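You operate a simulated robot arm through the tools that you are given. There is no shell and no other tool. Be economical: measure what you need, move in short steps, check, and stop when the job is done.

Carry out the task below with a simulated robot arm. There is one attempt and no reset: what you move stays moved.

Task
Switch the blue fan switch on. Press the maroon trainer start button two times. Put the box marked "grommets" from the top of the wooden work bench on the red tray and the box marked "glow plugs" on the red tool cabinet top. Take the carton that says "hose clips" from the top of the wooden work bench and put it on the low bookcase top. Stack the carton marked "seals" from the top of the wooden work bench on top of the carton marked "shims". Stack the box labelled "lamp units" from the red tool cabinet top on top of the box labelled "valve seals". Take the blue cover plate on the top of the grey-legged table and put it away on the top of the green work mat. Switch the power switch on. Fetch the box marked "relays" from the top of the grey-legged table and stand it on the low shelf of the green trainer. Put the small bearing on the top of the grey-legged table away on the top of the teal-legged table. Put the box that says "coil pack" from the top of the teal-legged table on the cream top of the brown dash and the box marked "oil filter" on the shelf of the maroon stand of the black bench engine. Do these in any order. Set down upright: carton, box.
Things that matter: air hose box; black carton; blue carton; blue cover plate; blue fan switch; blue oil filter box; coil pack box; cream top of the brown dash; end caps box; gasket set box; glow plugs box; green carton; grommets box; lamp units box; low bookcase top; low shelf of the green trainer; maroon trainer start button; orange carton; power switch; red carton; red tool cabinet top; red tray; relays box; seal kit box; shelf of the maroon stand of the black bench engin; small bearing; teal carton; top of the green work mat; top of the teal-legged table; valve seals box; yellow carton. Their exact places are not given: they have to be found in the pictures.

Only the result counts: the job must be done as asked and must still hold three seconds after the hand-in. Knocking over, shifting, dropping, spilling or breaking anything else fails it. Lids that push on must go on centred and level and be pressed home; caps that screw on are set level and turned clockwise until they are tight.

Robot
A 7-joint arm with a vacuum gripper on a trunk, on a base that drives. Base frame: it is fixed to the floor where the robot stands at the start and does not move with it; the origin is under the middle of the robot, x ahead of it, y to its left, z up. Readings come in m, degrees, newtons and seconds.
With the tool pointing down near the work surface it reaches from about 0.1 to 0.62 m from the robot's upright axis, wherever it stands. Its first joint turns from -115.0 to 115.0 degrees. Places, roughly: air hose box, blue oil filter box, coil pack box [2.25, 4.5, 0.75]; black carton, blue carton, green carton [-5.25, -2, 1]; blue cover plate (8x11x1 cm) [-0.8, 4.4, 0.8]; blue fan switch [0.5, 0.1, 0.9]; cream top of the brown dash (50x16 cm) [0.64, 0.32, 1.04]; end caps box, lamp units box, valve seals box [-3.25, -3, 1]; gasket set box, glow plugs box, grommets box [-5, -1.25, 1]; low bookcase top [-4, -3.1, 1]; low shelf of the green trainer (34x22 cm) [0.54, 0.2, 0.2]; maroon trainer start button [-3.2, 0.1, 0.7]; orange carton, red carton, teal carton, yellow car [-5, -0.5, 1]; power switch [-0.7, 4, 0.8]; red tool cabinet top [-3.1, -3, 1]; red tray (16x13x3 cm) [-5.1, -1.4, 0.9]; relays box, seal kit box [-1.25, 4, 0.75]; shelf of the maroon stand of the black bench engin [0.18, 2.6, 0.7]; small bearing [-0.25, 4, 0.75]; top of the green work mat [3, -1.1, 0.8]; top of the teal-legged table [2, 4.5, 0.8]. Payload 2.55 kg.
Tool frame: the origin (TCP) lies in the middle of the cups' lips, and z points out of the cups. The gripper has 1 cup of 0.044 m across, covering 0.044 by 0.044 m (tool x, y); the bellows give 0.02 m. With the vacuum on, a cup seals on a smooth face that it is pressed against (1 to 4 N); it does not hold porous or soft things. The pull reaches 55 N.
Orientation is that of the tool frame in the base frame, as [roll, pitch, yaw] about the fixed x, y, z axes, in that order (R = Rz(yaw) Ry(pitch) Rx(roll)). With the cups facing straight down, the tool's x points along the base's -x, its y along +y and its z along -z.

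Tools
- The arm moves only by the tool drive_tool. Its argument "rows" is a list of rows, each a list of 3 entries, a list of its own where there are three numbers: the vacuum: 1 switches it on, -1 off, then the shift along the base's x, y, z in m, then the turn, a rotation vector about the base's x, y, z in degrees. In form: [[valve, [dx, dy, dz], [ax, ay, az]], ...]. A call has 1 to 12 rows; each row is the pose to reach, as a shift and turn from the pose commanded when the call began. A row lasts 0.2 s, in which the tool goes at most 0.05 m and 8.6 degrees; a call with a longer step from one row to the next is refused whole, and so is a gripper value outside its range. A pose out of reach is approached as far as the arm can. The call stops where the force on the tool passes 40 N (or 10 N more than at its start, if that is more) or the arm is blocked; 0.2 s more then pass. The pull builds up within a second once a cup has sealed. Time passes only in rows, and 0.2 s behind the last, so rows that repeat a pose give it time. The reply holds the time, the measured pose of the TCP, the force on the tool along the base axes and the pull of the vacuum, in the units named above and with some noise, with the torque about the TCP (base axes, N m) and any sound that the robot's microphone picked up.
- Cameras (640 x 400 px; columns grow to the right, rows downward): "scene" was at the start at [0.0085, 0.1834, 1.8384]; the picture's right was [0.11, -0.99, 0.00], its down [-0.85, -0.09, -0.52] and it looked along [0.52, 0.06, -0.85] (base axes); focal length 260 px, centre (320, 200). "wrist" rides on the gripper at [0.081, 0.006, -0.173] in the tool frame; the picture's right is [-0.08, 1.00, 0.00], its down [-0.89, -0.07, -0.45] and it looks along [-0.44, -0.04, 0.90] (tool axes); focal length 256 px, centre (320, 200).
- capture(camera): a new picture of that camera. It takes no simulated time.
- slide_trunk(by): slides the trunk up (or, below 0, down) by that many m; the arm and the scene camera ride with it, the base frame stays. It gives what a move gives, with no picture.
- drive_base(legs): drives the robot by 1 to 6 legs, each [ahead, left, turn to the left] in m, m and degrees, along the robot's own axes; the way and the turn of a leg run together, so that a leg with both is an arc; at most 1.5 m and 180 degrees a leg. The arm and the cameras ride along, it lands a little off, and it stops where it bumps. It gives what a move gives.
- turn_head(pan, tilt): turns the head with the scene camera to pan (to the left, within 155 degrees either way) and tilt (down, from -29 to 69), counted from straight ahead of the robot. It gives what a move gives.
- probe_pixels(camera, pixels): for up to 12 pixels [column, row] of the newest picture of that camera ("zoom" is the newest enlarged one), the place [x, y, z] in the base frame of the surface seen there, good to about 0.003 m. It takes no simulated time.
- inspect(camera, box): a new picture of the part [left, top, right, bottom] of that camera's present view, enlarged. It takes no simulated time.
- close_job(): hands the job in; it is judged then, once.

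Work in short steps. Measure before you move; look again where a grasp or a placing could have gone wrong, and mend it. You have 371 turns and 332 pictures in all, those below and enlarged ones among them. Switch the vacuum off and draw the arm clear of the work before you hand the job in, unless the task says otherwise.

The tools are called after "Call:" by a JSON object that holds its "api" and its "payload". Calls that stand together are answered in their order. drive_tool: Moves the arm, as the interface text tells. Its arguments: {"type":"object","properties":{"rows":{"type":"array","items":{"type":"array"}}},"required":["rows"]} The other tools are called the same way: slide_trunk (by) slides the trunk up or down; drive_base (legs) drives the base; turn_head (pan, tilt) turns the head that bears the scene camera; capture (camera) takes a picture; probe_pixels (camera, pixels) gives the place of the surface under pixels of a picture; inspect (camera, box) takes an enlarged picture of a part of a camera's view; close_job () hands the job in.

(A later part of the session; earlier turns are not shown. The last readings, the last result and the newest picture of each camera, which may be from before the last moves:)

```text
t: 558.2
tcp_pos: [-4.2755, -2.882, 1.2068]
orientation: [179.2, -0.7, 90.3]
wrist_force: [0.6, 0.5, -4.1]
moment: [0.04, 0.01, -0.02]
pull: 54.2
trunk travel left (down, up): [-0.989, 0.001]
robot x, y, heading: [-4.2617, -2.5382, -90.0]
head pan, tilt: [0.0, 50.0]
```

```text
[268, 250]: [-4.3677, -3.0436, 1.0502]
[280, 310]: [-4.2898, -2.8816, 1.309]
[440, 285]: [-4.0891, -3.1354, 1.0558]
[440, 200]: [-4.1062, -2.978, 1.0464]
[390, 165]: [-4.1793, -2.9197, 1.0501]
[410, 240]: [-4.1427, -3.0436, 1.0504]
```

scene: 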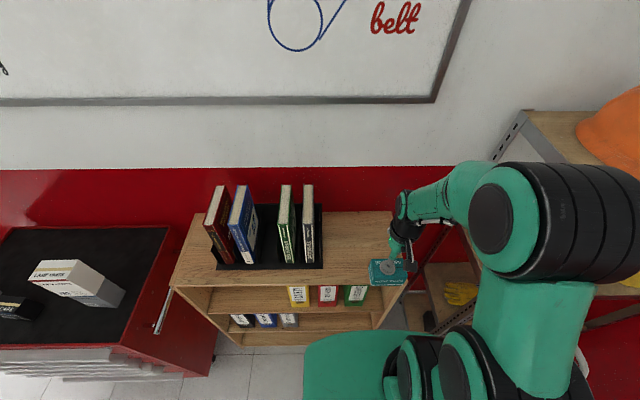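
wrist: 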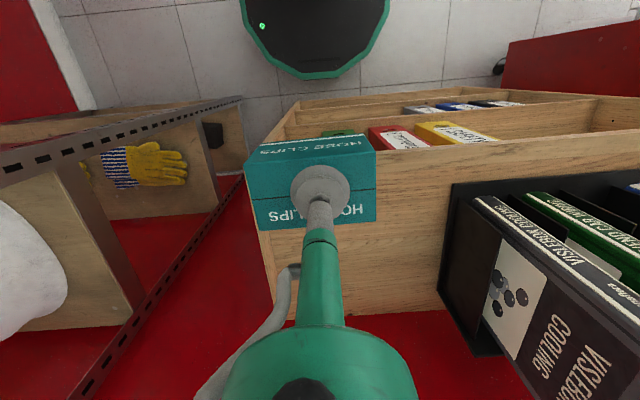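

Free area is x -4.37 to -4.10, y -2.92 to -3.15. I place at (-4.25, -3.02): extend and lower.

Call:
{"api": "drive_tool", "payload": {"rows": [[1, [0.01, -0.045, 0], [0, 0, 0]], [1, [0.02, -0.09, 0], [0, 0, 0]], [1, [0.025, -0.138, -0.005], [0, 0, 0]], [1, [0.025, -0.138, -0.05], [0, 0, 0]], [1, [0.025, -0.138, -0.08], [0, 0, 0]], [1, [0.025, -0.138, -0.09], [0, 0, 0]], [1, [0.025, -0.138, -0.094], [0, 0, 0]], [1, [0.025, -0.138, -0.094], [0, 0, 0]]]}}

```text
t: 560.0
tcp_pos: [-4.2505, -3.0204, 1.1131]
orientation: [179.5, -0.5, 90.3]
wrist_force: [0.4, 1.3, 9.2]
moment: [-0.29, 0.53, -0.04]
pull: 54.8
trunk travel left (down, up): [-0.989, 0.001]
robot x, y, heading: [-4.262, -2.539, -90.3]
head pan, tilt: [0.0, 50.0]
```

In contact (9 N). I release and withdraw.

Call:
{"api": "drive_tool", "payload": {"rows": [[1, [0, 0, 0.001], [0, 0, 0]], [-1, [0, 0, 0.001], [0, 0, 0]], [-1, [0, 0, 0.001], [0, 0, 0]], [-1, [0, 0, 0.001], [0, 0, 0]], [-1, [0, 0, 0.02], [0, 0, 0]], [-1, [0, 0.02, 0.06], [0, 0, 0]], [-1, [0, 0.06, 0.08], [0, 0, 0]], [-1, [0, 0.1, 0.08], [0, 0, 0]], [-1, [0, 0.145, 0.08], [0, 0, 0]]]}}

Call:
{"api": "capture", "payload": {"camera": "scene"}}

```text
t: 562.0
tcp_pos: [-4.2497, -2.8737, 1.1932]
orientation: [179.3, -0.6, 90.3]
wrist_force: [0.2, 0.0, 0.4]
moment: [-0.05, -0.03, 0.01]
pull: 0.0
trunk travel left (down, up): [-0.989, 0.001]
robot x, y, heading: [-4.2567, -2.5398, -90.1]
head pan, tilt: [0.0, 50.0]
```

```text
181 pictures are left
```

scene: 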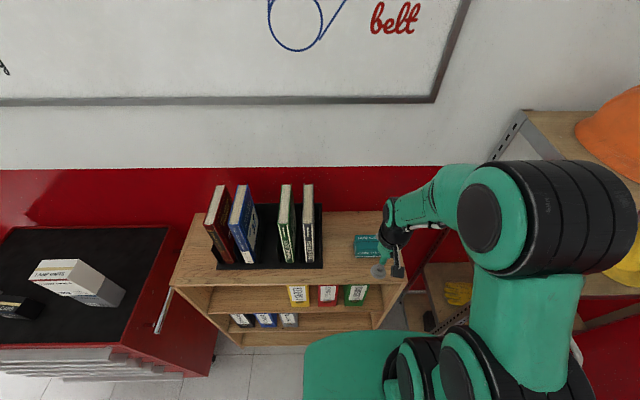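

The hose clips carton stands on the bookcase. For SEALS I back up, turn to face north, and slip into the gap south of the bench.

Call:
{"api": "drive_base", "payload": {"legs": [[-0.42, 0.05, 0], [0, 0, 180], [-0.33, 0, 0], [0, 0.4, 0]]}}

Call:
{"api": "turn_head", "payload": {"pan": 90, "tilt": 50}}

Call:
{"api": "capture", "payload": {"camera": "scene"}}

```text
t: 575.9
tcp_pos: [-4.6132, -2.1067, 1.1922]
orientation: [179.4, -0.7, -89.3]
wrist_force: [0.1, -0.6, -0.1]
moment: [0.04, 0.04, -0.01]
pull: 0.1
trunk travel left (down, up): [-0.989, 0.001]
robot x, y, heading: [-4.6025, -2.4493, 90.1]
head pan, tilt: [0.0, 50.0]
```

```text
t: 577.5
tcp_pos: [-4.6134, -2.1083, 1.1919]
orientation: [179.4, -0.7, -89.3]
wrist_force: [-0.1, -0.8, 0.0]
moment: [0.02, -0.01, 0.01]
pull: 0.1
trunk travel left (down, up): [-0.989, 0.001]
robot x, y, heading: [-4.6007, -2.445, 90.3]
head pan, tilt: [90.0, 50.0]
```

```text
180 pictures are left
```

scene: 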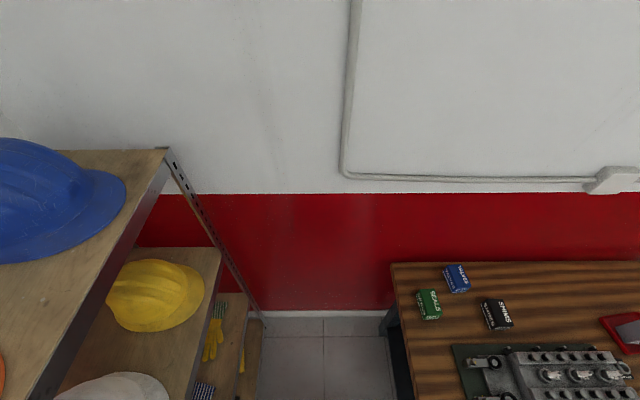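

I probe the rack's front and the gap.

Call:
{"api": "probe_pixels", "payload": {"camera": "scene", "pixels": [[168, 155], [215, 255], [262, 310], [110, 200], [400, 270], [405, 390], [425, 295], [498, 305], [290, 330]]}}

```text
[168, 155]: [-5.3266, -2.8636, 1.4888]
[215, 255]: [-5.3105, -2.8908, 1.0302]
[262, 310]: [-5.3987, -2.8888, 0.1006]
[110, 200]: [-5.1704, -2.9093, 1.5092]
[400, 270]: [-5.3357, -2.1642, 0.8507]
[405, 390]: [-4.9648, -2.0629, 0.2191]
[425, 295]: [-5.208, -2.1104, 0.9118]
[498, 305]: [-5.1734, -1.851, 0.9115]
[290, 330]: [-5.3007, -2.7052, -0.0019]
```

The gap is clear. I move left to x≈-4.98 and slightly ahead.

Call:
{"api": "drive_base", "payload": {"legs": [[0, 0.39, 0], [0.05, 0, 0]]}}

Call:
{"api": "slide_trunk", "payload": {"by": -0.12}}

Call:
{"api": "capture", "payload": {"camera": "wrist"}}

```text
t: 580.5
tcp_pos: [-4.9924, -2.061, 1.1939]
orientation: [179.4, -0.5, -89.3]
wrist_force: [0.5, -0.3, 0.3]
moment: [0.0, 0.0, -0.02]
pull: 0.1
trunk travel left (down, up): [-0.989, 0.001]
robot x, y, heading: [-4.9857, -2.3951, 90.3]
head pan, tilt: [90.0, 50.0]
```

```text
t: 582.0
tcp_pos: [-4.9932, -2.0607, 1.0726]
orientation: [179.4, -0.7, -89.3]
wrist_force: [0.3, -0.1, -0.3]
moment: [0.02, -0.01, -0.01]
pull: 0.1
trunk travel left (down, up): [-0.869, 0.121]
robot x, y, heading: [-4.9862, -2.3978, 90.1]
head pan, tilt: [90.0, 50.0]
```

```text
179 pictures are left
```

wrist: 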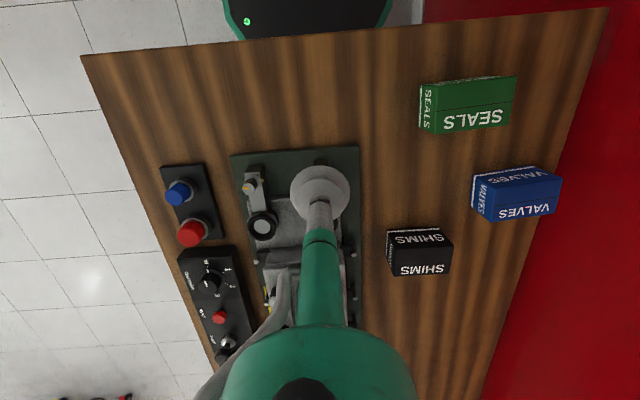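

Call:
{"api": "inspect", "payload": {"camera": "wrist", "box": [370, 50, 570, 290]}}

Call:
{"api": "probe_pixels", "payload": {"camera": "wrist", "pixels": [[438, 112], [512, 102], [440, 130], [510, 123], [475, 118], [395, 257], [452, 250], [396, 273], [447, 270], [425, 263], [392, 240], [450, 235]]}}

```text
1.67 times, centred on (470, 170) of wrist
```

zoom: 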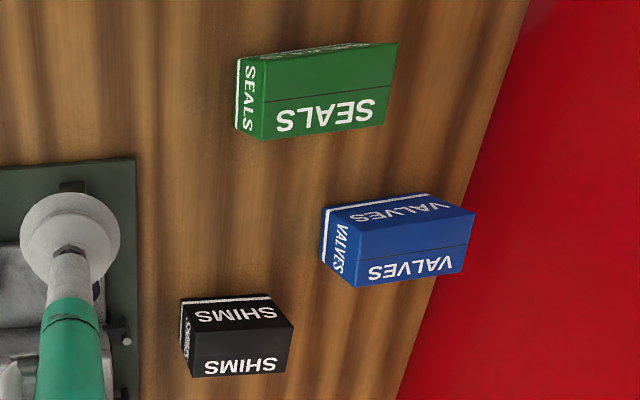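

```text
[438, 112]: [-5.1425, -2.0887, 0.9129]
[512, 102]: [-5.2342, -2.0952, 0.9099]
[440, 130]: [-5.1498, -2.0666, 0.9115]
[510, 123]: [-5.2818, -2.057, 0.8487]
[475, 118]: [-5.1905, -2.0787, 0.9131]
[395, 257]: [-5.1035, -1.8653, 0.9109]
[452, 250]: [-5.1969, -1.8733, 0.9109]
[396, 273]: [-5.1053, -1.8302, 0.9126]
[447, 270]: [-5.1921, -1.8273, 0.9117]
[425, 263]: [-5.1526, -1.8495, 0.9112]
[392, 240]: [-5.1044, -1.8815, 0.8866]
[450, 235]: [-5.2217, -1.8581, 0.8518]
```

I probe the top corners in the enlargement to fix both centres.

Call:
{"api": "probe_pixels", "payload": {"camera": "zoom", "pixels": [[270, 70], [390, 52], [268, 132], [382, 118], [325, 95], [200, 338], [286, 333], [198, 371], [282, 367], [242, 352]]}}

```text
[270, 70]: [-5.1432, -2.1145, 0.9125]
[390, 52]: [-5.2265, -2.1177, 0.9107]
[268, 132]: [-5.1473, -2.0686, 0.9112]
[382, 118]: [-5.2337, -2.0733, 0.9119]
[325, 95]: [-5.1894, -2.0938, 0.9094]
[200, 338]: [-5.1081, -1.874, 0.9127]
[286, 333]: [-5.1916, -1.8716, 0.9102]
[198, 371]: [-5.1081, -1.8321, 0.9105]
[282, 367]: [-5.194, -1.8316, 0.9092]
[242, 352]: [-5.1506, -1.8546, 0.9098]
```

SEALS centre (-5.189, -2.094), SHIMS centre (-5.150, -1.852), tops 0.911. I move over SEALS.

Call:
{"api": "drive_tool", "payload": {"rows": [[-1, [-0.045, -0.008, -0.01], [0, 0, 0]], [-1, [-0.09, -0.016, -0.02], [0, 0, 0]], [-1, [-0.135, -0.024, -0.03], [0, 0, 0]], [-1, [-0.175, -0.03, -0.05], [0, 0, 0]], [-1, [-0.196, -0.033, -0.09], [0, 0, 0]], [-1, [-0.196, -0.033, -0.125], [0, 0, 0]]]}}

Call:
{"api": "capture", "payload": {"camera": "wrist"}}

```text
t: 583.4
tcp_pos: [-5.1907, -2.0926, 0.9443]
orientation: [179.3, -0.6, -89.4]
wrist_force: [0.6, 0.2, 0.2]
moment: [0.0, 0.0, -0.01]
pull: 0.0
trunk travel left (down, up): [-0.869, 0.121]
robot x, y, heading: [-4.982, -2.3956, 90.1]
head pan, tilt: [90.0, 50.0]
```

```text
177 pictures are left
```

wrist: 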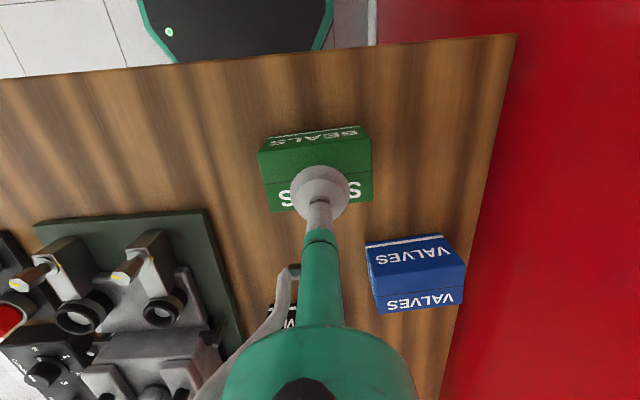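

Centred on SEALS. I press, seal and lift.

Call:
{"api": "drive_tool", "payload": {"rows": [[1, [0.001, -0.001, -0.02], [0, 0, 0]], [1, [0.001, -0.001, -0.03], [0, 0, 0]], [1, [0.001, -0.001, -0.036], [0, 0, 0]], [1, [0.001, -0.001, -0.036], [0, 0, 0]], [1, [0.001, -0.001, -0.036], [0, 0, 0]], [1, [0.001, -0.001, -0.036], [0, 0, 0]], [1, [0.001, -0.001, -0.036], [0, 0, 0]], [1, [0.001, -0.001, 0], [0, 0, 0]], [1, [0.001, -0.001, 0.04], [0, 0, 0]], [1, [0.001, -0.001, 0.08], [0, 0, -2]], [1, [0.001, 0.02, 0.1], [0, 0, -4]]]}}

```text
t: 585.8
tcp_pos: [-5.1877, -2.0731, 1.0487]
orientation: [179.4, -0.8, -93.4]
wrist_force: [1.1, -1.1, -4.0]
moment: [-0.03, -0.03, 0.0]
pull: 54.6
trunk travel left (down, up): [-0.869, 0.121]
robot x, y, heading: [-4.9844, -2.3944, 90.2]
head pan, tilt: [90.0, 50.0]
```

Held. I move over SHIMS at z≈1.01 and check the alignment.

Call:
{"api": "drive_tool", "payload": {"rows": [[1, [0.008, 0.045, -0.01], [0, 0, 0]], [1, [0.016, 0.09, -0.02], [0, 0, 0]], [1, [0.024, 0.135, -0.03], [0, 0, 0]], [1, [0.032, 0.18, -0.035], [0, 0, 0]], [1, [0.038, 0.221, -0.04], [0, 0, 0]], [1, [0.038, 0.221, -0.05], [0, 0, 0]]]}}

Call:
{"api": "capture", "payload": {"camera": "wrist"}}

Call:
{"api": "inspect", "payload": {"camera": "scene", "box": [400, 220, 580, 350]}}

```text
t: 587.1
tcp_pos: [-5.1507, -1.8537, 0.9969]
orientation: [179.4, -0.6, -93.2]
wrist_force: [0.0, -1.2, -2.9]
moment: [0.01, -0.01, -0.01]
pull: 54.8
trunk travel left (down, up): [-0.869, 0.121]
robot x, y, heading: [-4.9821, -2.3958, 90.5]
head pan, tilt: [90.0, 50.0]
```

```text
176 pictures are left
```

wrist: 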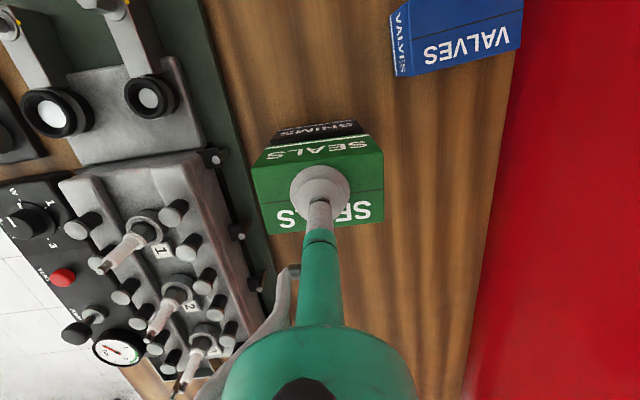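

```text
3.08 times, centred on (490, 285) of scene
```

zoom: 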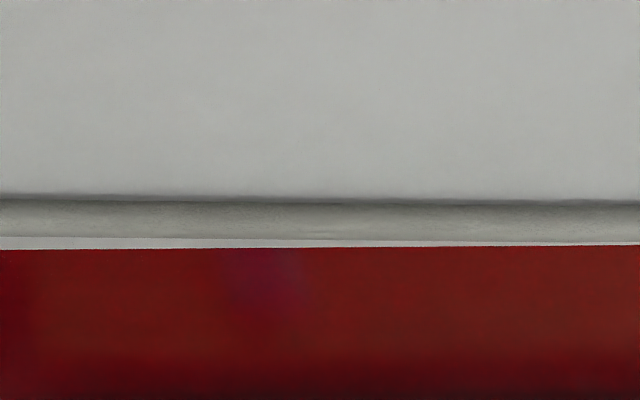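

SEALS sits straight above SHIMS. I lower to contact.

Call:
{"api": "drive_tool", "payload": {"rows": [[1, [0.0005, 0.001, -0.012], [0, 0, 0]], [1, [0.0005, 0.001, -0.018], [0, 0, 0]], [1, [0.0005, 0.001, -0.022], [0, 0, 0]], [1, [0.0005, 0.001, -0.022], [0, 0, 0]]]}}

```text
t: 588.1
tcp_pos: [-5.1481, -1.8512, 0.9753]
orientation: [179.4, -0.7, -93.4]
wrist_force: [-0.1, 0.3, -3.4]
moment: [-0.03, -0.01, 0.06]
pull: 55.2
trunk travel left (down, up): [-0.869, 0.121]
robot x, y, heading: [-4.98, -2.3976, 90.3]
head pan, tilt: [90.0, 50.0]
```

Still hanging free. I go down in 1.5 mm steps.

Call:
{"api": "drive_tool", "payload": {"rows": [[1, [0, 0, -0.0015], [0, 0, 0]], [1, [0, 0, -0.003], [0, 0, 0]], [1, [0, 0, -0.003], [0, 0, 0]]]}}

```text
t: 589.0
tcp_pos: [-5.1491, -1.8514, 0.9733]
orientation: [179.3, -0.4, -93.3]
wrist_force: [-0.5, -1.5, 8.2]
moment: [0.21, -0.29, -0.01]
pull: 54.7
trunk travel left (down, up): [-0.869, 0.121]
robot x, y, heading: [-4.9844, -2.4, 90.1]
head pan, tilt: [90.0, 50.0]
```

Contact. I release and lift straight up.

Call:
{"api": "drive_tool", "payload": {"rows": [[1, [0, 0, 0.001], [0, 0, 0]], [-1, [0, 0, 0.001], [0, 0, 0]], [-1, [0, 0, 0.001], [0, 0, 0]], [-1, [0, 0, 0.001], [0, 0, 0]], [-1, [0, 0, 0.02], [0, 0, 0]], [-1, [0, -0.01, 0.05], [0, 0, 0]], [-1, [0.01, -0.05, 0.07], [0, 0, 0]], [-1, [0.03, -0.09, 0.08], [0, 0, 0]], [-1, [0.05, -0.13, 0.09], [0, 0, 0]], [-1, [0.07, -0.17, 0.1], [0, 0, 0]]]}}

Call:
{"api": "capture", "payload": {"camera": "wrist"}}

```text
t: 591.1
tcp_pos: [-5.079, -2.021, 1.0737]
orientation: [179.3, -0.7, -93.3]
wrist_force: [0.8, 0.3, 0.4]
moment: [0.05, 0.0, -0.03]
pull: 0.1
trunk travel left (down, up): [-0.869, 0.121]
robot x, y, heading: [-4.9814, -2.3962, 90.1]
head pan, tilt: [90.0, 50.0]
```

```text
174 pictures are left
```

wrist: 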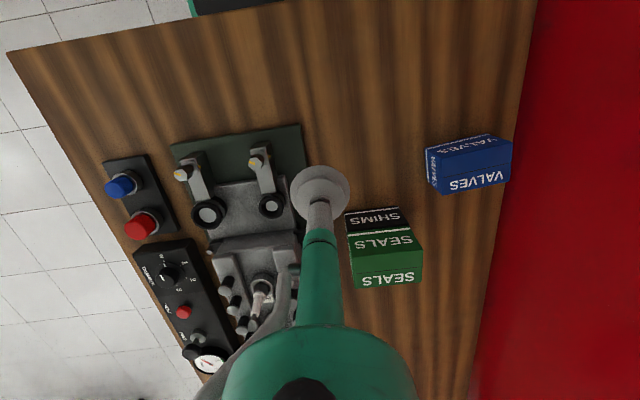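

SEALS is on SHIMS. Last job: the blue cover plate. I raise the trunk, leave the gap and drive back east along y≈-1.5.

Call:
{"api": "slide_trunk", "payload": {"by": 0.12}}

Call:
{"api": "drive_base", "payload": {"legs": [[0, -0.65, 0], [0.9, 0, 0], [0, -1.45, 0], [0, -1.45, 0]]}}

```text
t: 592.6
tcp_pos: [-5.0803, -2.0199, 1.1919]
orientation: [179.3, -0.7, -93.4]
wrist_force: [-0.6, 0.5, -0.7]
moment: [-0.04, -0.02, -0.01]
pull: 0.1
trunk travel left (down, up): [-0.989, 0.001]
robot x, y, heading: [-4.983, -2.3984, 90.3]
head pan, tilt: [90.0, 50.0]
```

```text
t: 614.1
tcp_pos: [-1.5643, -1.1392, 1.1929]
orientation: [179.2, -0.7, -93.8]
wrist_force: [0.6, 0.3, -0.4]
moment: [-0.02, -0.01, 0.03]
pull: 0.1
trunk travel left (down, up): [-0.989, 0.001]
robot x, y, heading: [-1.4688, -1.5167, 89.9]
head pan, tilt: [90.0, 50.0]
```

Now east to x≈1.5 and north to y≈2.8.

Call:
{"api": "drive_base", "payload": {"legs": [[0, -1.49, 0], [0, -1.49, 0], [1.45, 0, 0], [1.45, 0, 0], [1.4, 0, 0]]}}

Call:
{"api": "turn_head", "payload": {"pan": 10, "tilt": 35}}

Call:
{"api": "capture", "payload": {"camera": "scene"}}

```text
t: 646.4
tcp_pos: [1.5636, 2.692, 1.1917]
orientation: [179.0, -0.9, -95.2]
wrist_force: [-0.7, 0.2, -0.3]
moment: [-0.07, 0.11, 0.03]
pull: 0.0
trunk travel left (down, up): [-0.989, 0.001]
robot x, y, heading: [1.6444, 2.3097, 88.1]
head pan, tilt: [90.0, 50.0]
stopped in leg 5: the robot was blocked; the commanded pose is now the measured one
```

```text
t: 647.9
tcp_pos: [1.5555, 2.6895, 1.1937]
orientation: [179.3, -0.7, -95.3]
wrist_force: [0.8, 0.0, 0.2]
moment: [0.0, 0.0, -0.03]
pull: 0.0
trunk travel left (down, up): [-0.989, 0.001]
robot x, y, heading: [1.6358, 2.3073, 88.1]
head pan, tilt: [10.0, 35.0]
```

```text
173 pictures are left
```

scene: 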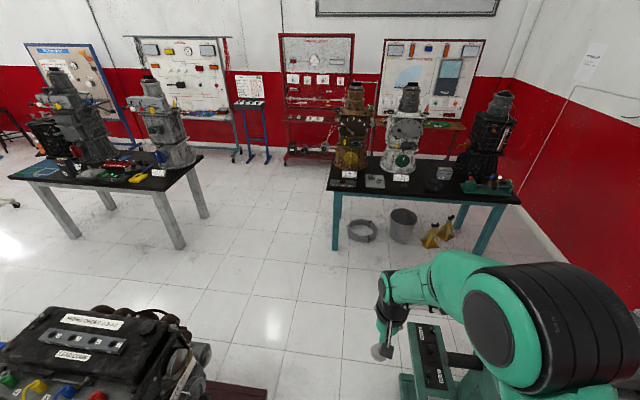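

I drifted right and bumped the green engine stand. I back off, shift left 0.2 m and go on.

Call:
{"api": "drive_base", "payload": {"legs": [[-0.08, 0, 1.9], [0, 0.2, 0], [1.2, 0, 0]]}}

Call:
{"api": "capture", "payload": {"camera": "scene"}}

Call:
{"api": "turn_head", "payload": {"pan": -100, "tilt": 40}}

Call:
{"api": "capture", "payload": {"camera": "scene"}}

```text
t: 655.8
tcp_pos: [1.3315, 3.8014, 1.1936]
orientation: [179.4, -0.7, -93.2]
wrist_force: [-0.4, 0.4, 0.4]
moment: [0.0, -0.01, 0.0]
pull: 0.0
trunk travel left (down, up): [-0.989, 0.001]
robot x, y, heading: [1.4296, 3.4253, 90.6]
head pan, tilt: [10.0, 35.0]
```

```text
172 pictures are left
```

scene: 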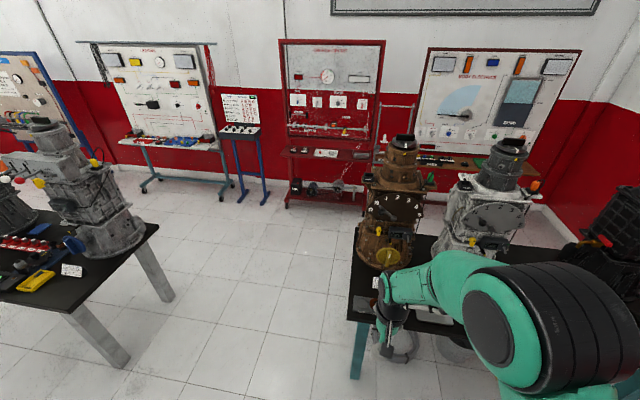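

```text
t: 657.7
tcp_pos: [1.3311, 3.8029, 1.1929]
orientation: [179.4, -0.7, -93.1]
wrist_force: [0.8, -1.4, -0.1]
moment: [0.0, 0.0, -0.02]
pull: 0.2
trunk travel left (down, up): [-0.989, 0.001]
robot x, y, heading: [1.4307, 3.4261, 90.3]
head pan, tilt: [-100.0, 40.0]
```

```text
171 pictures are left
```

scene: 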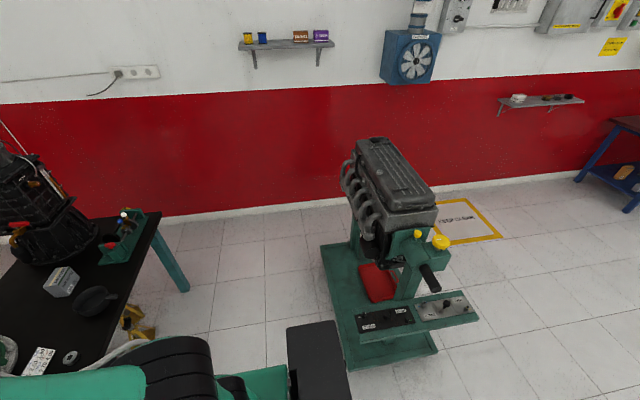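

The stand is as before. I drive west to x≈-0.75 in front of the grey-legged table.

Call:
{"api": "drive_base", "payload": {"legs": [[0, 1.45, -0.4], [0, 0.72, 0]]}}

Call:
{"api": "turn_head", "payload": {"pan": 0, "tilt": 50}}

Call:
{"api": "capture", "payload": {"camera": "scene"}}

Call:
{"api": "capture", "payload": {"camera": "wrist"}}

```text
t: 668.4
tcp_pos: [-0.8374, 3.7873, 1.1921]
orientation: [179.3, -0.7, -93.1]
wrist_force: [-0.1, -0.2, -0.1]
moment: [-0.02, 0.01, -0.01]
pull: 0.1
trunk travel left (down, up): [-0.989, 0.001]
robot x, y, heading: [-0.734, 3.4072, 90.4]
head pan, tilt: [-100.0, 40.0]
```

```text
t: 670.2
tcp_pos: [-0.8368, 3.7863, 1.1937]
orientation: [179.4, -0.8, -93.2]
wrist_force: [0.1, 0.1, -0.1]
moment: [-0.05, -0.01, 0.03]
pull: 0.1
trunk travel left (down, up): [-0.989, 0.001]
robot x, y, heading: [-0.7374, 3.4093, 90.4]
head pan, tilt: [0.0, 50.0]
```

```text
170 pictures are left
```

scene: 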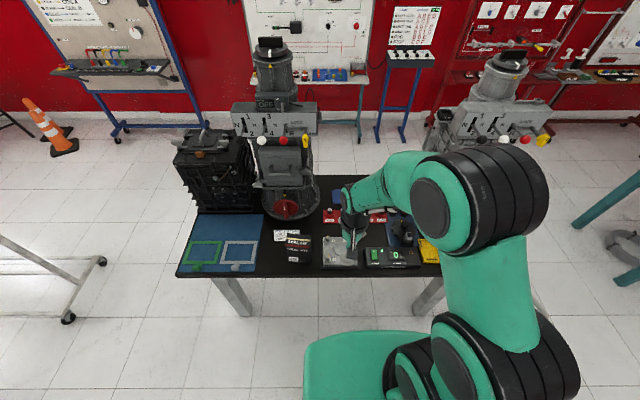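

```text
169 pictures are left
```

wrist: 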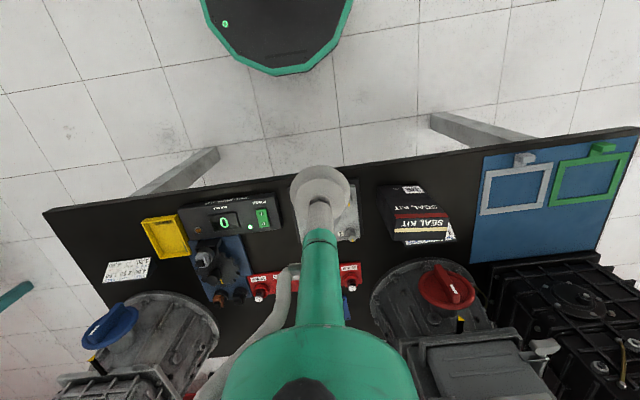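

The plate lies under the arm near (347,305). I shift the tool +x to uncover it.

Call:
{"api": "drive_tool", "payload": {"rows": [[-1, [0.045, 0, 0], [0, 0, 0]], [-1, [0.09, 0, 0], [0, 0, 0]], [-1, [0.135, 0, 0], [0, 0, 0]], [-1, [0.16, 0, 0], [0, 0, 0]]]}}

Call:
{"api": "capture", "payload": {"camera": "wrist"}}

Call:
{"api": "inspect", "payload": {"camera": "wrist", "box": [330, 240, 510, 360]}}

```text
t: 671.2
tcp_pos: [-0.6764, 3.7862, 1.1902]
orientation: [179.2, -0.6, -93.1]
wrist_force: [-0.2, -0.3, -0.2]
moment: [0.01, 0.01, -0.01]
pull: 0.0
trunk travel left (down, up): [-0.989, 0.001]
robot x, y, heading: [-0.7356, 3.4099, 90.3]
head pan, tilt: [0.0, 50.0]
```

```text
168 pictures are left
```

wrist: 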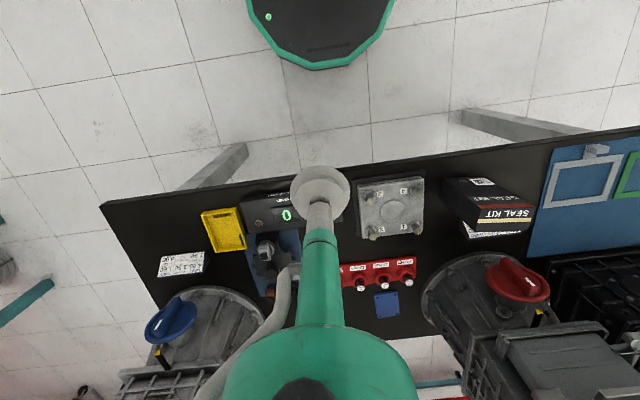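

```text
3.33 times, centred on (420, 300) of wrist
```

zoom: 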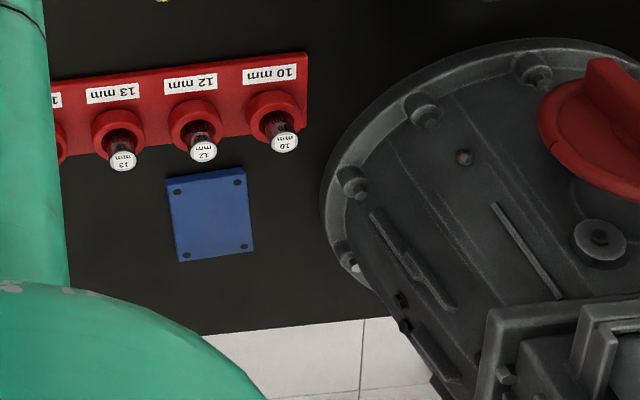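

Call:
{"api": "probe_pixels", "payload": {"camera": "zoom", "pixels": [[172, 185], [240, 175], [180, 255], [248, 247], [210, 215], [325, 190], [350, 270], [405, 330], [440, 380], [280, 145], [122, 165], [560, 160]]}}

```text
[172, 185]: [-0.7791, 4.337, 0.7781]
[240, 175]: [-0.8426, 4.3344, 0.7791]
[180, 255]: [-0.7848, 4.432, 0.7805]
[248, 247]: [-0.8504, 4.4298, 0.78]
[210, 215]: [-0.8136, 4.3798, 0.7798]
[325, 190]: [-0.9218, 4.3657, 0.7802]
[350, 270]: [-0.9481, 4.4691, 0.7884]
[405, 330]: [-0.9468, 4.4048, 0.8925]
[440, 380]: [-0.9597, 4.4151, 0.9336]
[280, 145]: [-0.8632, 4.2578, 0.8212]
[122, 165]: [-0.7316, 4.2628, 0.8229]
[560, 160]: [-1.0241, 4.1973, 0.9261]
```

The plate centre is (-0.8145, 4.383, 0.780), with 0.1 m to the gearbox. I drive 0.38 m ahead with the base under the table and extend over it.

Call:
{"api": "drive_base", "payload": {"legs": [[0.38, 0.05, 0]]}}

Call:
{"api": "slide_trunk", "payload": {"by": -0.2}}

Call:
{"api": "capture", "payload": {"camera": "wrist"}}

```text
t: 673.6
tcp_pos: [-0.7269, 4.1671, 1.1914]
orientation: [179.3, -0.7, -93.2]
wrist_force: [0.7, 0.6, 0.1]
moment: [0.0, 0.01, 0.01]
pull: 0.1
trunk travel left (down, up): [-0.989, 0.001]
robot x, y, heading: [-0.7913, 3.7891, 90.2]
head pan, tilt: [0.0, 50.0]
```

```text
t: 675.8
tcp_pos: [-0.7271, 4.1656, 0.9916]
orientation: [179.3, -0.7, -93.2]
wrist_force: [-0.6, 0.2, -0.5]
moment: [0.0, -0.03, -0.01]
pull: 0.1
trunk travel left (down, up): [-0.789, 0.201]
robot x, y, heading: [-0.792, 3.7849, 90.5]
head pan, tilt: [0.0, 50.0]
```

```text
166 pictures are left
```

wrist: 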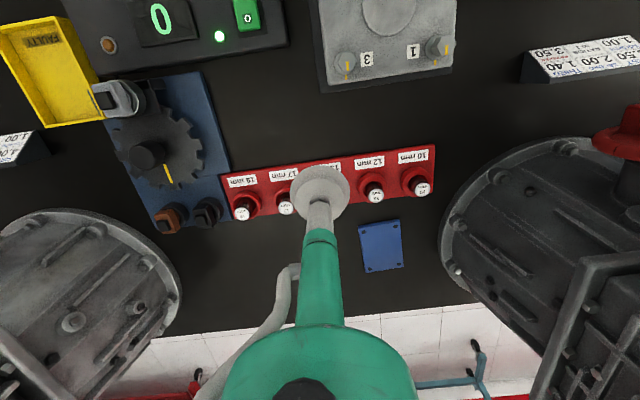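

I move over the plate, coming down to about 0.83.

Call:
{"api": "drive_tool", "payload": {"rows": [[-1, [-0.018, 0.04, -0.01], [0, 0, 0]], [-1, [-0.036, 0.08, -0.03], [0, 0, 0]], [-1, [-0.054, 0.12, -0.05], [0, 0, 0]], [-1, [-0.07, 0.155, -0.075], [0, 0, 0]], [-1, [-0.083, 0.19, -0.1], [0, 0, 0]], [-1, [-0.0875, 0.217, -0.13], [0, 0, 0]], [-1, [-0.0875, 0.217, -0.16], [0, 0, 0]]]}}

Call:
{"api": "capture", "payload": {"camera": "wrist"}}

```text
t: 677.4
tcp_pos: [-0.8135, 4.3829, 0.8303]
orientation: [179.3, -0.6, -93.1]
wrist_force: [-0.1, -0.4, -0.1]
moment: [0.0, 0.01, 0.01]
pull: 0.1
trunk travel left (down, up): [-0.789, 0.201]
robot x, y, heading: [-0.7934, 3.7933, 90.4]
head pan, tilt: [0.0, 50.0]
```

```text
165 pictures are left
```

wrist: 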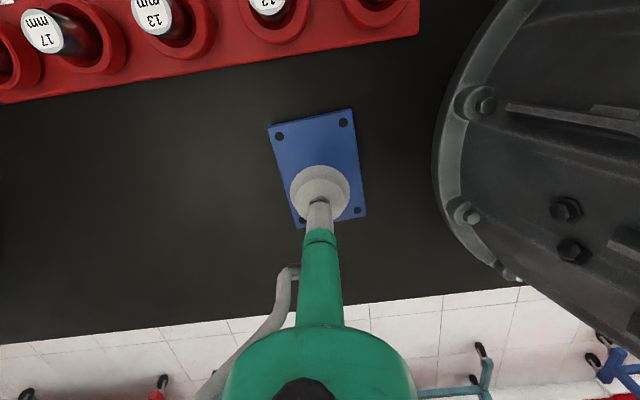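

The cup is over the plate's middle. I press with vacuum and lift.

Call:
{"api": "drive_tool", "payload": {"rows": [[1, [0, 0, -0.03], [0, 0, 0]], [1, [0, 0, -0.046], [0, 0, 0]], [1, [0, 0, -0.053], [0, 0, 0]], [1, [0, 0, -0.053], [0, 0, 0]], [1, [0, 0, -0.053], [0, 0, 0]], [1, [0, 0, -0.053], [0, 0, 0]], [1, [0, 0, -0.053], [0, 0, 0]], [1, [0, 0, -0.03], [0, 0, 0]], [1, [0, 0, 0.01], [0, 0, 0]], [1, [0, 0, 0.05], [0, 0, 0]]]}}

```text
t: 679.6
tcp_pos: [-0.8172, 4.3827, 0.8808]
orientation: [179.4, -0.9, -93.1]
wrist_force: [-0.1, 0.3, -2.8]
moment: [0.03, -0.02, -0.01]
pull: 54.7
trunk travel left (down, up): [-0.789, 0.201]
robot x, y, heading: [-0.7916, 3.7929, 90.5]
head pan, tilt: [0.0, 50.0]
```

Plate held (2.8 N). I raise, retract and back out, then go to x≈1.41 for the southward aisle.

Call:
{"api": "slide_trunk", "payload": {"by": 0.2}}

Call:
{"api": "drive_tool", "payload": {"rows": [[1, [0.01, -0.045, 0], [0, 0, 0]], [1, [0.02, -0.09, 0], [0, 0, 0]], [1, [0.03, -0.135, 0.01], [0, 0, 0]], [1, [0.03, -0.18, 0.02], [0, 0, 0]], [1, [0.03, -0.22, 0.03], [0, 0, 0]]]}}

Call:
{"api": "drive_base", "payload": {"legs": [[-0.37, 0, -0.4], [0, -1.45, 0], [0, -0.74, 0]]}}

```text
t: 681.8
tcp_pos: [-0.8163, 4.3836, 1.0806]
orientation: [179.3, -0.7, -93.2]
wrist_force: [-0.1, 0.4, -2.5]
moment: [-0.02, -0.01, 0.03]
pull: 54.9
trunk travel left (down, up): [-0.989, 0.001]
robot x, y, heading: [-0.7863, 3.791, 90.6]
head pan, tilt: [0.0, 50.0]
```

```text
t: 683.0
tcp_pos: [-0.7855, 4.1644, 1.1112]
orientation: [179.3, -0.5, -93.1]
wrist_force: [0.4, 0.4, -2.5]
moment: [0.02, 0.01, -0.02]
pull: 54.8
trunk travel left (down, up): [-0.989, 0.001]
robot x, y, heading: [-0.7887, 3.7888, 90.4]
head pan, tilt: [0.0, 50.0]
```

```text
t: 695.8
tcp_pos: [1.4076, 3.7513, 1.1112]
orientation: [179.4, -0.7, -94.8]
wrist_force: [-0.7, 0.6, -1.6]
moment: [-0.03, -0.01, 0.01]
pull: 54.7
trunk travel left (down, up): [-0.989, 0.001]
robot x, y, heading: [1.3958, 3.3746, 88.5]
head pan, tilt: [0.0, 50.0]
```

I correct heading and drive south in checked legs.

Call:
{"api": "drive_base", "payload": {"legs": [[-0.4, 0, 1.5], [-1.3, 0, 0]]}}

Call:
{"api": "drive_base", "payload": {"legs": [[-1.3, 0, 0], [-1.45, 0, 0], [0, 0, -90]]}}

Call:
{"api": "turn_head", "payload": {"pan": 0, "tilt": 35}}

Call:
{"api": "capture", "payload": {"camera": "scene"}}

```text
t: 704.3
tcp_pos: [1.3915, 2.0583, 1.1109]
orientation: [179.4, -0.8, -94.5]
wrist_force: [-0.3, 0.1, -2.6]
moment: [-0.02, 0.0, -0.01]
pull: 54.5
trunk travel left (down, up): [-0.989, 0.001]
robot x, y, heading: [1.3764, 1.684, 88.8]
head pan, tilt: [0.0, 50.0]
```

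```text
t: 711.0
tcp_pos: [1.4233, 0.7941, 1.1111]
orientation: [179.3, -0.7, -99.6]
wrist_force: [0.3, -0.3, -1.8]
moment: [0.03, 0.01, -0.01]
pull: 54.7
trunk travel left (down, up): [-0.989, 0.001]
robot x, y, heading: [1.3813, 0.4231, 84.1]
head pan, tilt: [0.0, 50.0]
stopped in leg 1: the robot was blocked; the commanded pose is now the measured one
```

```text
t: 711.7
tcp_pos: [1.4234, 0.7943, 1.1102]
orientation: [179.3, -0.7, -99.5]
wrist_force: [-0.4, 0.2, -1.6]
moment: [-0.02, -0.03, -0.01]
pull: 54.3
trunk travel left (down, up): [-0.989, 0.001]
robot x, y, heading: [1.3787, 0.4203, 84.2]
head pan, tilt: [0.0, 35.0]
```

```text
164 pictures are left
```

scene: 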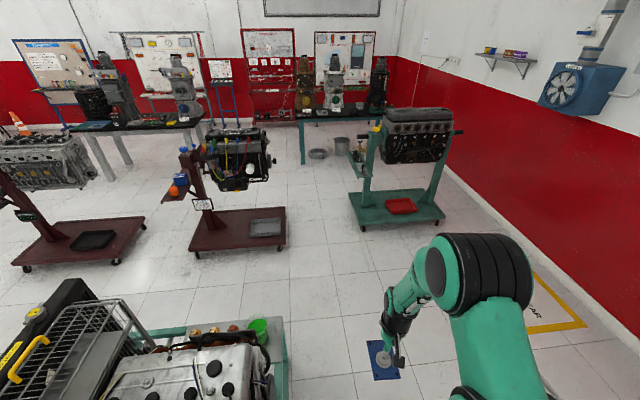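

I clipped the green trainer's east side. I move right 0.2 m, straighten, and check the coil pack there.

Call:
{"api": "drive_base", "payload": {"legs": [[0.03, -0.22, 0], [0, 0, 6]]}}

Call:
{"api": "turn_head", "payload": {"pan": 110, "tilt": 40}}

Call:
{"api": "capture", "payload": {"camera": "scene"}}

```text
t: 714.0
tcp_pos: [1.6059, 0.8045, 1.112]
orientation: [179.4, -0.6, -93.4]
wrist_force: [-0.1, 0.6, -1.8]
moment: [0.03, -0.02, -0.01]
pull: 54.7
trunk travel left (down, up): [-0.989, 0.001]
robot x, y, heading: [1.6053, 0.4333, 90.2]
head pan, tilt: [0.0, 35.0]
```

```text
t: 715.8
tcp_pos: [1.6058, 0.8053, 1.1109]
orientation: [179.4, -0.7, -93.4]
wrist_force: [-0.6, 0.0, -1.3]
moment: [0.0, 0.02, 0.02]
pull: 54.3
trunk travel left (down, up): [-0.989, 0.001]
robot x, y, heading: [1.6024, 0.4271, 90.2]
head pan, tilt: [110.0, 40.0]
```

```text
163 pictures are left
```

scene: 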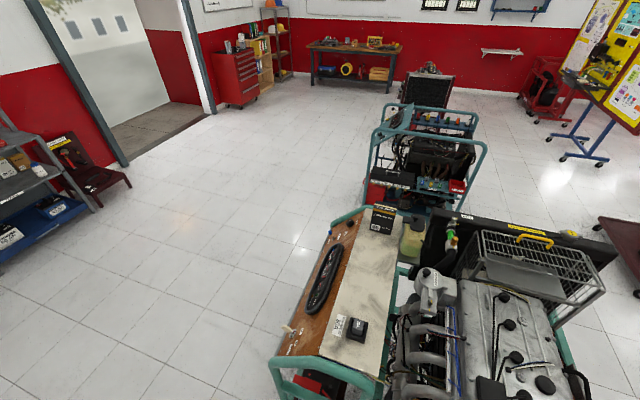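

The coil pack stands. I verify by probing that the trainer has not shifted.

Call:
{"api": "probe_pixels", "payload": {"camera": "scene", "pixels": [[383, 213], [385, 230], [355, 328], [390, 370], [275, 375], [400, 240]]}}

Call:
{"api": "drive_base", "payload": {"legs": [[-1.45, 0, 0], [0, 0, -90]]}}

Call:
{"api": "turn_head", "payload": {"pan": 0, "tilt": 40}}

Call:
{"api": "capture", "payload": {"camera": "scene"}}

```text
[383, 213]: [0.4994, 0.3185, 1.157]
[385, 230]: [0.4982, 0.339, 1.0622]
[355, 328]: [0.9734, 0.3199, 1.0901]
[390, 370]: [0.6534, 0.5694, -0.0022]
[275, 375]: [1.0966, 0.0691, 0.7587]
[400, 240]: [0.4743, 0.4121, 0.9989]
```

```text
t: 727.0
tcp_pos: [1.9667, -1.0633, 1.1116]
orientation: [179.4, -0.8, 175.2]
wrist_force: [-0.1, 1.0, -2.0]
moment: [-0.02, -0.01, 0.0]
pull: 54.6
trunk travel left (down, up): [-0.989, 0.001]
robot x, y, heading: [1.5895, -1.0545, -1.3]
head pan, tilt: [110.0, 40.0]
```

```text
t: 728.9
tcp_pos: [1.9671, -1.064, 1.1104]
orientation: [179.4, -0.6, 175.4]
wrist_force: [0.1, 0.0, -2.2]
moment: [0.01, 0.01, 0.01]
pull: 55.1
trunk travel left (down, up): [-0.989, 0.001]
robot x, y, heading: [1.591, -1.0508, -1.5]
head pan, tilt: [0.0, 40.0]
```

```text
162 pictures are left
```

scene: 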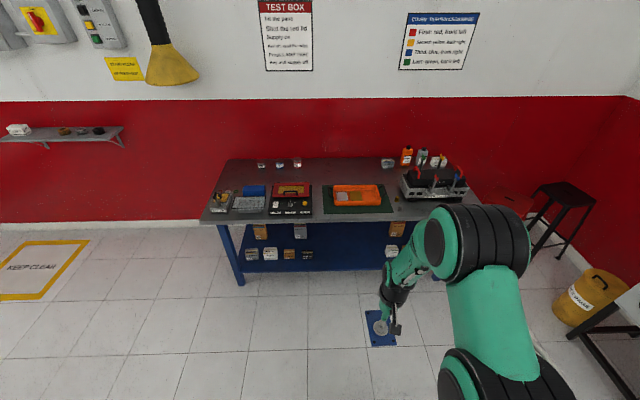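

The trainer has not moved. The green mat lies under an orange tray at (357,198); I inspect it.

Call:
{"api": "inspect", "payload": {"camera": "scene", "box": [300, 160, 420, 240]}}

Call:
{"api": "probe_pixels", "payload": {"camera": "zoom", "pixels": [[130, 290], [490, 280], [120, 160], [480, 155], [180, 260], [170, 180], [330, 270], [330, 230], [440, 250], [450, 180], [150, 230], [330, 350]]}}

```text
5.00 times, centred on (360, 200) of scene
```

zoom: 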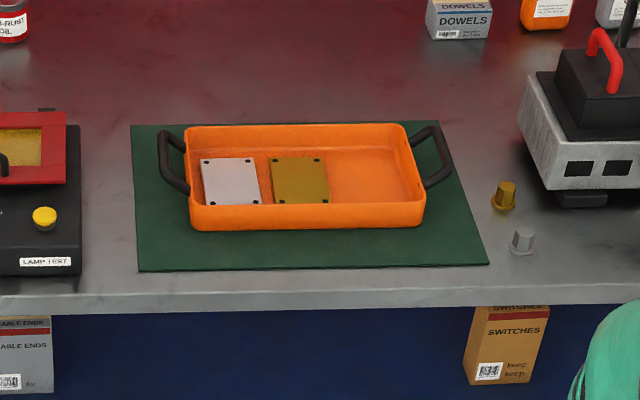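

```text
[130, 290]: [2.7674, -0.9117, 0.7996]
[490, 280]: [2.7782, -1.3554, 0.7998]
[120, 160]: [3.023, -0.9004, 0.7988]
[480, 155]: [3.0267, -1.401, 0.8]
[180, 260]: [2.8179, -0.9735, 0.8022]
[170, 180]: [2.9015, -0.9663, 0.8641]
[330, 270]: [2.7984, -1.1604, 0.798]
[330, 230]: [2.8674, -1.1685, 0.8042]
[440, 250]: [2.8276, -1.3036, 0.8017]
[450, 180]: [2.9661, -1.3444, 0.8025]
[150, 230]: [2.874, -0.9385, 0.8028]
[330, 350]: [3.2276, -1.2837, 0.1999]
```

Most of the mat is covered by the tray; the best free part seems to be its front-right corner. I drive closer and view it from above.

Call:
{"api": "drive_base", "payload": {"legs": [[0.4, -0.22, 1.4], [0.4, 0, 0]]}}

Call:
{"api": "turn_head", "payload": {"pan": 0, "tilt": 60}}

Call:
{"api": "capture", "payload": {"camera": "scene"}}

Call:
{"api": "capture", "payload": {"camera": "wrist"}}

```text
t: 733.7
tcp_pos: [2.7673, -1.262, 1.1095]
orientation: [179.3, -0.8, 177.7]
wrist_force: [-0.2, -1.3, -2.1]
moment: [0.02, 0.03, 0.0]
pull: 54.5
trunk travel left (down, up): [-0.989, 0.001]
robot x, y, heading: [2.3965, -1.2681, 1.3]
head pan, tilt: [0.0, 40.0]
```

```text
t: 734.5
tcp_pos: [2.7685, -1.2623, 1.1107]
orientation: [179.4, -0.7, 177.7]
wrist_force: [0.4, 0.1, -1.7]
moment: [0.0, 0.0, 0.01]
pull: 54.5
trunk travel left (down, up): [-0.989, 0.001]
robot x, y, heading: [2.393, -1.2687, 1.4]
head pan, tilt: [0.0, 60.0]
```

```text
160 pictures are left
```

scene: 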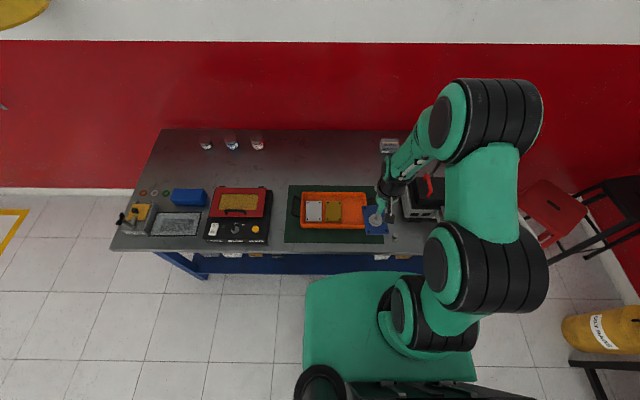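

```text
159 pictures are left
```

wrist: 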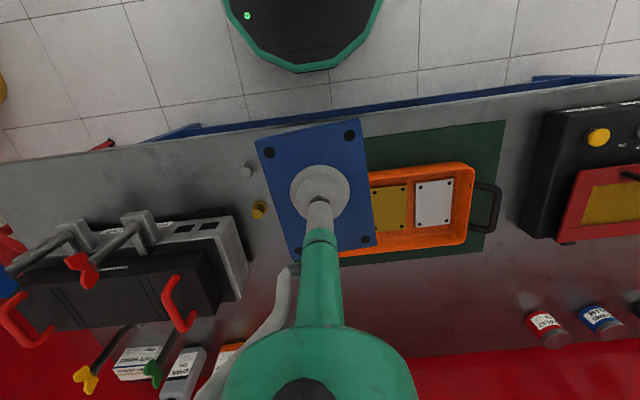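

The plate hides the corner. I shift the tool left (+y) and inspect with both cameras.

Call:
{"api": "drive_tool", "payload": {"rows": [[1, [0, 0.045, 0], [0, 0, 0]], [1, [-0.01, 0.09, 0], [0, 0, 0]], [1, [-0.03, 0.13, 0], [0, 0, 0]], [1, [-0.06, 0.165, 0], [0, 0, 0]], [1, [-0.08, 0.2, 0], [0, 0, 0]]]}}

Call:
{"api": "inspect", "payload": {"camera": "scene", "box": [270, 170, 420, 260]}}

Call:
{"api": "capture", "payload": {"camera": "wrist"}}

```text
t: 735.8
tcp_pos: [2.6884, -1.0604, 1.1092]
orientation: [179.4, -0.7, 177.7]
wrist_force: [0.4, 0.0, -2.4]
moment: [-0.03, -0.01, 0.04]
pull: 55.5
trunk travel left (down, up): [-0.989, 0.001]
robot x, y, heading: [2.3922, -1.2626, 1.1]
head pan, tilt: [0.0, 60.0]
```

```text
4.27 times, centred on (345, 215) of scene
```

zoom: 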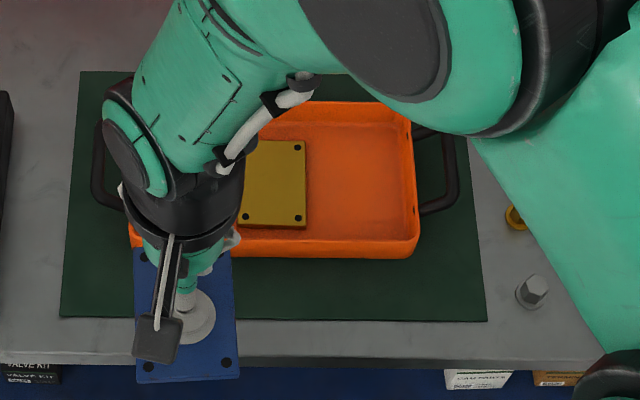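

```text
157 pictures are left
```

wrist: 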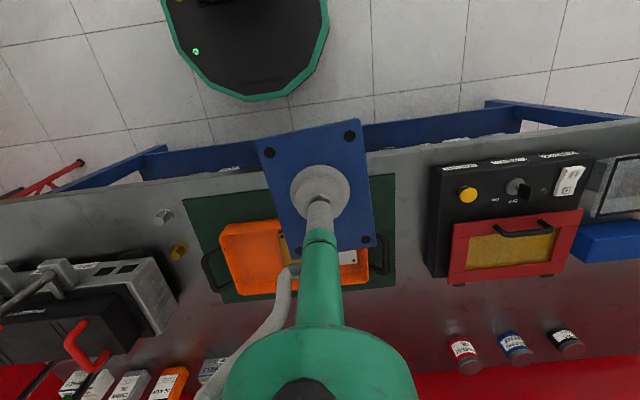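

I measure the mat's free strip in front of and right of the tray.

Call:
{"api": "probe_pixels", "payload": {"camera": "zoom", "pixels": [[66, 315], [480, 316], [300, 316], [300, 264], [410, 264], [430, 250], [425, 220], [448, 212], [455, 200], [470, 200], [480, 270], [300, 245]]}}

Call:
{"api": "probe_pixels", "payload": {"camera": "wrist", "pixels": [[190, 203], [213, 290], [215, 235], [222, 228], [245, 200], [236, 290], [205, 262], [260, 215], [240, 222]]}}

```text
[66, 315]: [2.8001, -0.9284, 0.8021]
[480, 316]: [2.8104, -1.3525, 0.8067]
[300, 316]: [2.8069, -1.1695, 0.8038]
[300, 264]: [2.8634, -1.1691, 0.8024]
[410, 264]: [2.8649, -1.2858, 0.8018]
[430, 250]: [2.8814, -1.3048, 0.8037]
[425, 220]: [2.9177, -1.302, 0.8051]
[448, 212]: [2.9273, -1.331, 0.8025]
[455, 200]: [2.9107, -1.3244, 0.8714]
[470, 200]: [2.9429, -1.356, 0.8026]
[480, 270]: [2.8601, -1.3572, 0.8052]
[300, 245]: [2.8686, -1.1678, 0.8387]
```

```text
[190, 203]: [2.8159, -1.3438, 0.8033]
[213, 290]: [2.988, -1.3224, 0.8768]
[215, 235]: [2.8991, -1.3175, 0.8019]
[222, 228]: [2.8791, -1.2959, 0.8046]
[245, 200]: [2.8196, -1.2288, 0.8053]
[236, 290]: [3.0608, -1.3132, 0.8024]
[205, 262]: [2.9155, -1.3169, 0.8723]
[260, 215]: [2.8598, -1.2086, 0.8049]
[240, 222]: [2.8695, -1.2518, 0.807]
```

The strips beside the tray are about 0.065–0.069 m wide; the front-right corner of the mat takes the plate best, centred near (2.862, -1.337). I lower the trunk, then move there with a 3° alignment turn.

Call:
{"api": "slide_trunk", "payload": {"by": -0.2}}

Call:
{"api": "drive_tool", "payload": {"rows": [[1, [0, -0.045, 0], [0, 0, 0]], [1, [0.005, -0.09, 0], [0, 0, 0]], [1, [0.02, -0.135, 0], [0, 0, -1]], [1, [0.04, -0.178, 0], [0, 0, -2]], [1, [0.06, -0.22, 0], [0, 0, -3]], [1, [0.085, -0.26, 0], [0, 0, -3]], [1, [0.13, -0.277, 0], [0, 0, -3]], [1, [0.174, -0.277, 0], [0, 0, -3]]]}}

Call:
{"api": "capture", "payload": {"camera": "wrist"}}

Call:
{"api": "inspect", "payload": {"camera": "scene", "box": [290, 200, 450, 320]}}

```text
t: 737.9
tcp_pos: [2.688, -1.0614, 0.9097]
orientation: [179.4, -0.8, 177.7]
wrist_force: [0.2, 0.6, -3.1]
moment: [-0.02, 0.02, 0.02]
pull: 55.1
trunk travel left (down, up): [-0.789, 0.201]
robot x, y, heading: [2.3947, -1.2627, 1.0]
head pan, tilt: [0.0, 60.0]
```

```text
t: 739.7
tcp_pos: [2.8618, -1.3373, 0.9072]
orientation: [179.3, -0.7, 174.9]
wrist_force: [-1.0, 0.4, -2.3]
moment: [-0.01, 0.04, 0.03]
pull: 55.3
trunk travel left (down, up): [-0.789, 0.201]
robot x, y, heading: [2.3955, -1.2662, 1.1]
head pan, tilt: [0.0, 60.0]
```

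```text
156 pictures are left
```

wrist: 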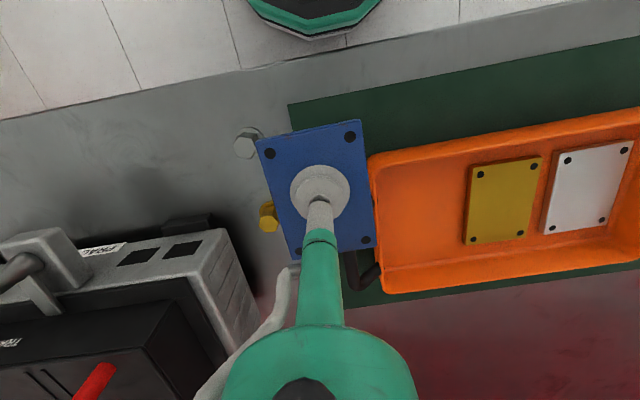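

```text
3.33 times, centred on (370, 260) of scene
```

zoom: 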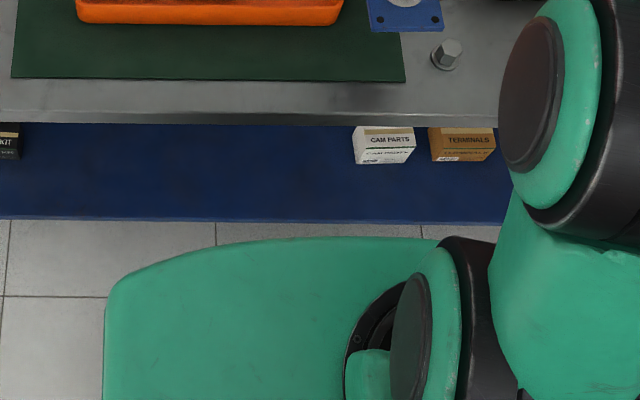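

I probe the two nuts and the mat's corner to make sure that the plate lands clear.

Call:
{"api": "probe_pixels", "payload": {"camera": "wrist", "pixels": [[246, 142], [268, 216], [270, 208], [262, 222], [290, 106], [295, 125], [372, 165], [380, 180], [255, 285], [240, 300], [345, 300], [355, 285]]}}

Call:
{"api": "turn_head", "payload": {"pan": -5, "tilt": 45}}

Call:
{"api": "inspect", "payload": {"camera": "scene", "box": [270, 180, 430, 320]}}

```text
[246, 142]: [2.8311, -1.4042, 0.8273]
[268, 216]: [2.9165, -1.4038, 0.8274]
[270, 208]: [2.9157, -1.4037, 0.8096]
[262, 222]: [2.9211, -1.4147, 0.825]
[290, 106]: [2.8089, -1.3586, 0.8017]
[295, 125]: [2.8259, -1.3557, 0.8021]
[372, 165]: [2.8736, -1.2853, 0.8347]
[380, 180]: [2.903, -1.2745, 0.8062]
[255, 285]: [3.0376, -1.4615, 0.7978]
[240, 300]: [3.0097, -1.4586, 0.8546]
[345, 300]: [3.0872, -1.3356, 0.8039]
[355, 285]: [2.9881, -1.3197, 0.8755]
```

```text
t: 740.5
tcp_pos: [2.8612, -1.3362, 0.9082]
orientation: [179.5, -0.7, 174.8]
wrist_force: [0.8, -0.5, -2.2]
moment: [0.0, 0.01, 0.03]
pull: 54.7
trunk travel left (down, up): [-0.789, 0.201]
robot x, y, heading: [2.3939, -1.2652, 1.7]
head pan, tilt: [-5.0, 45.0]
```

```text
2.86 times, centred on (350, 250) of scene
```

zoom: 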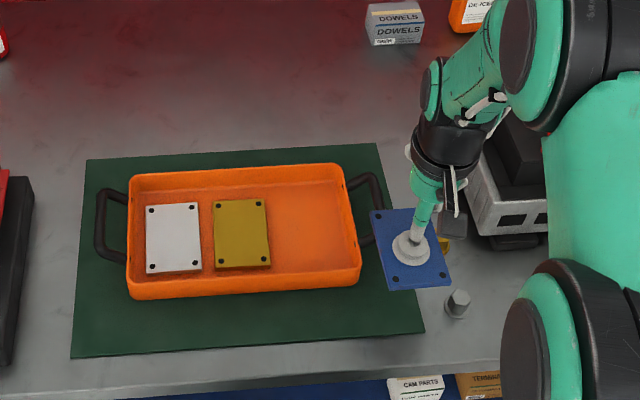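

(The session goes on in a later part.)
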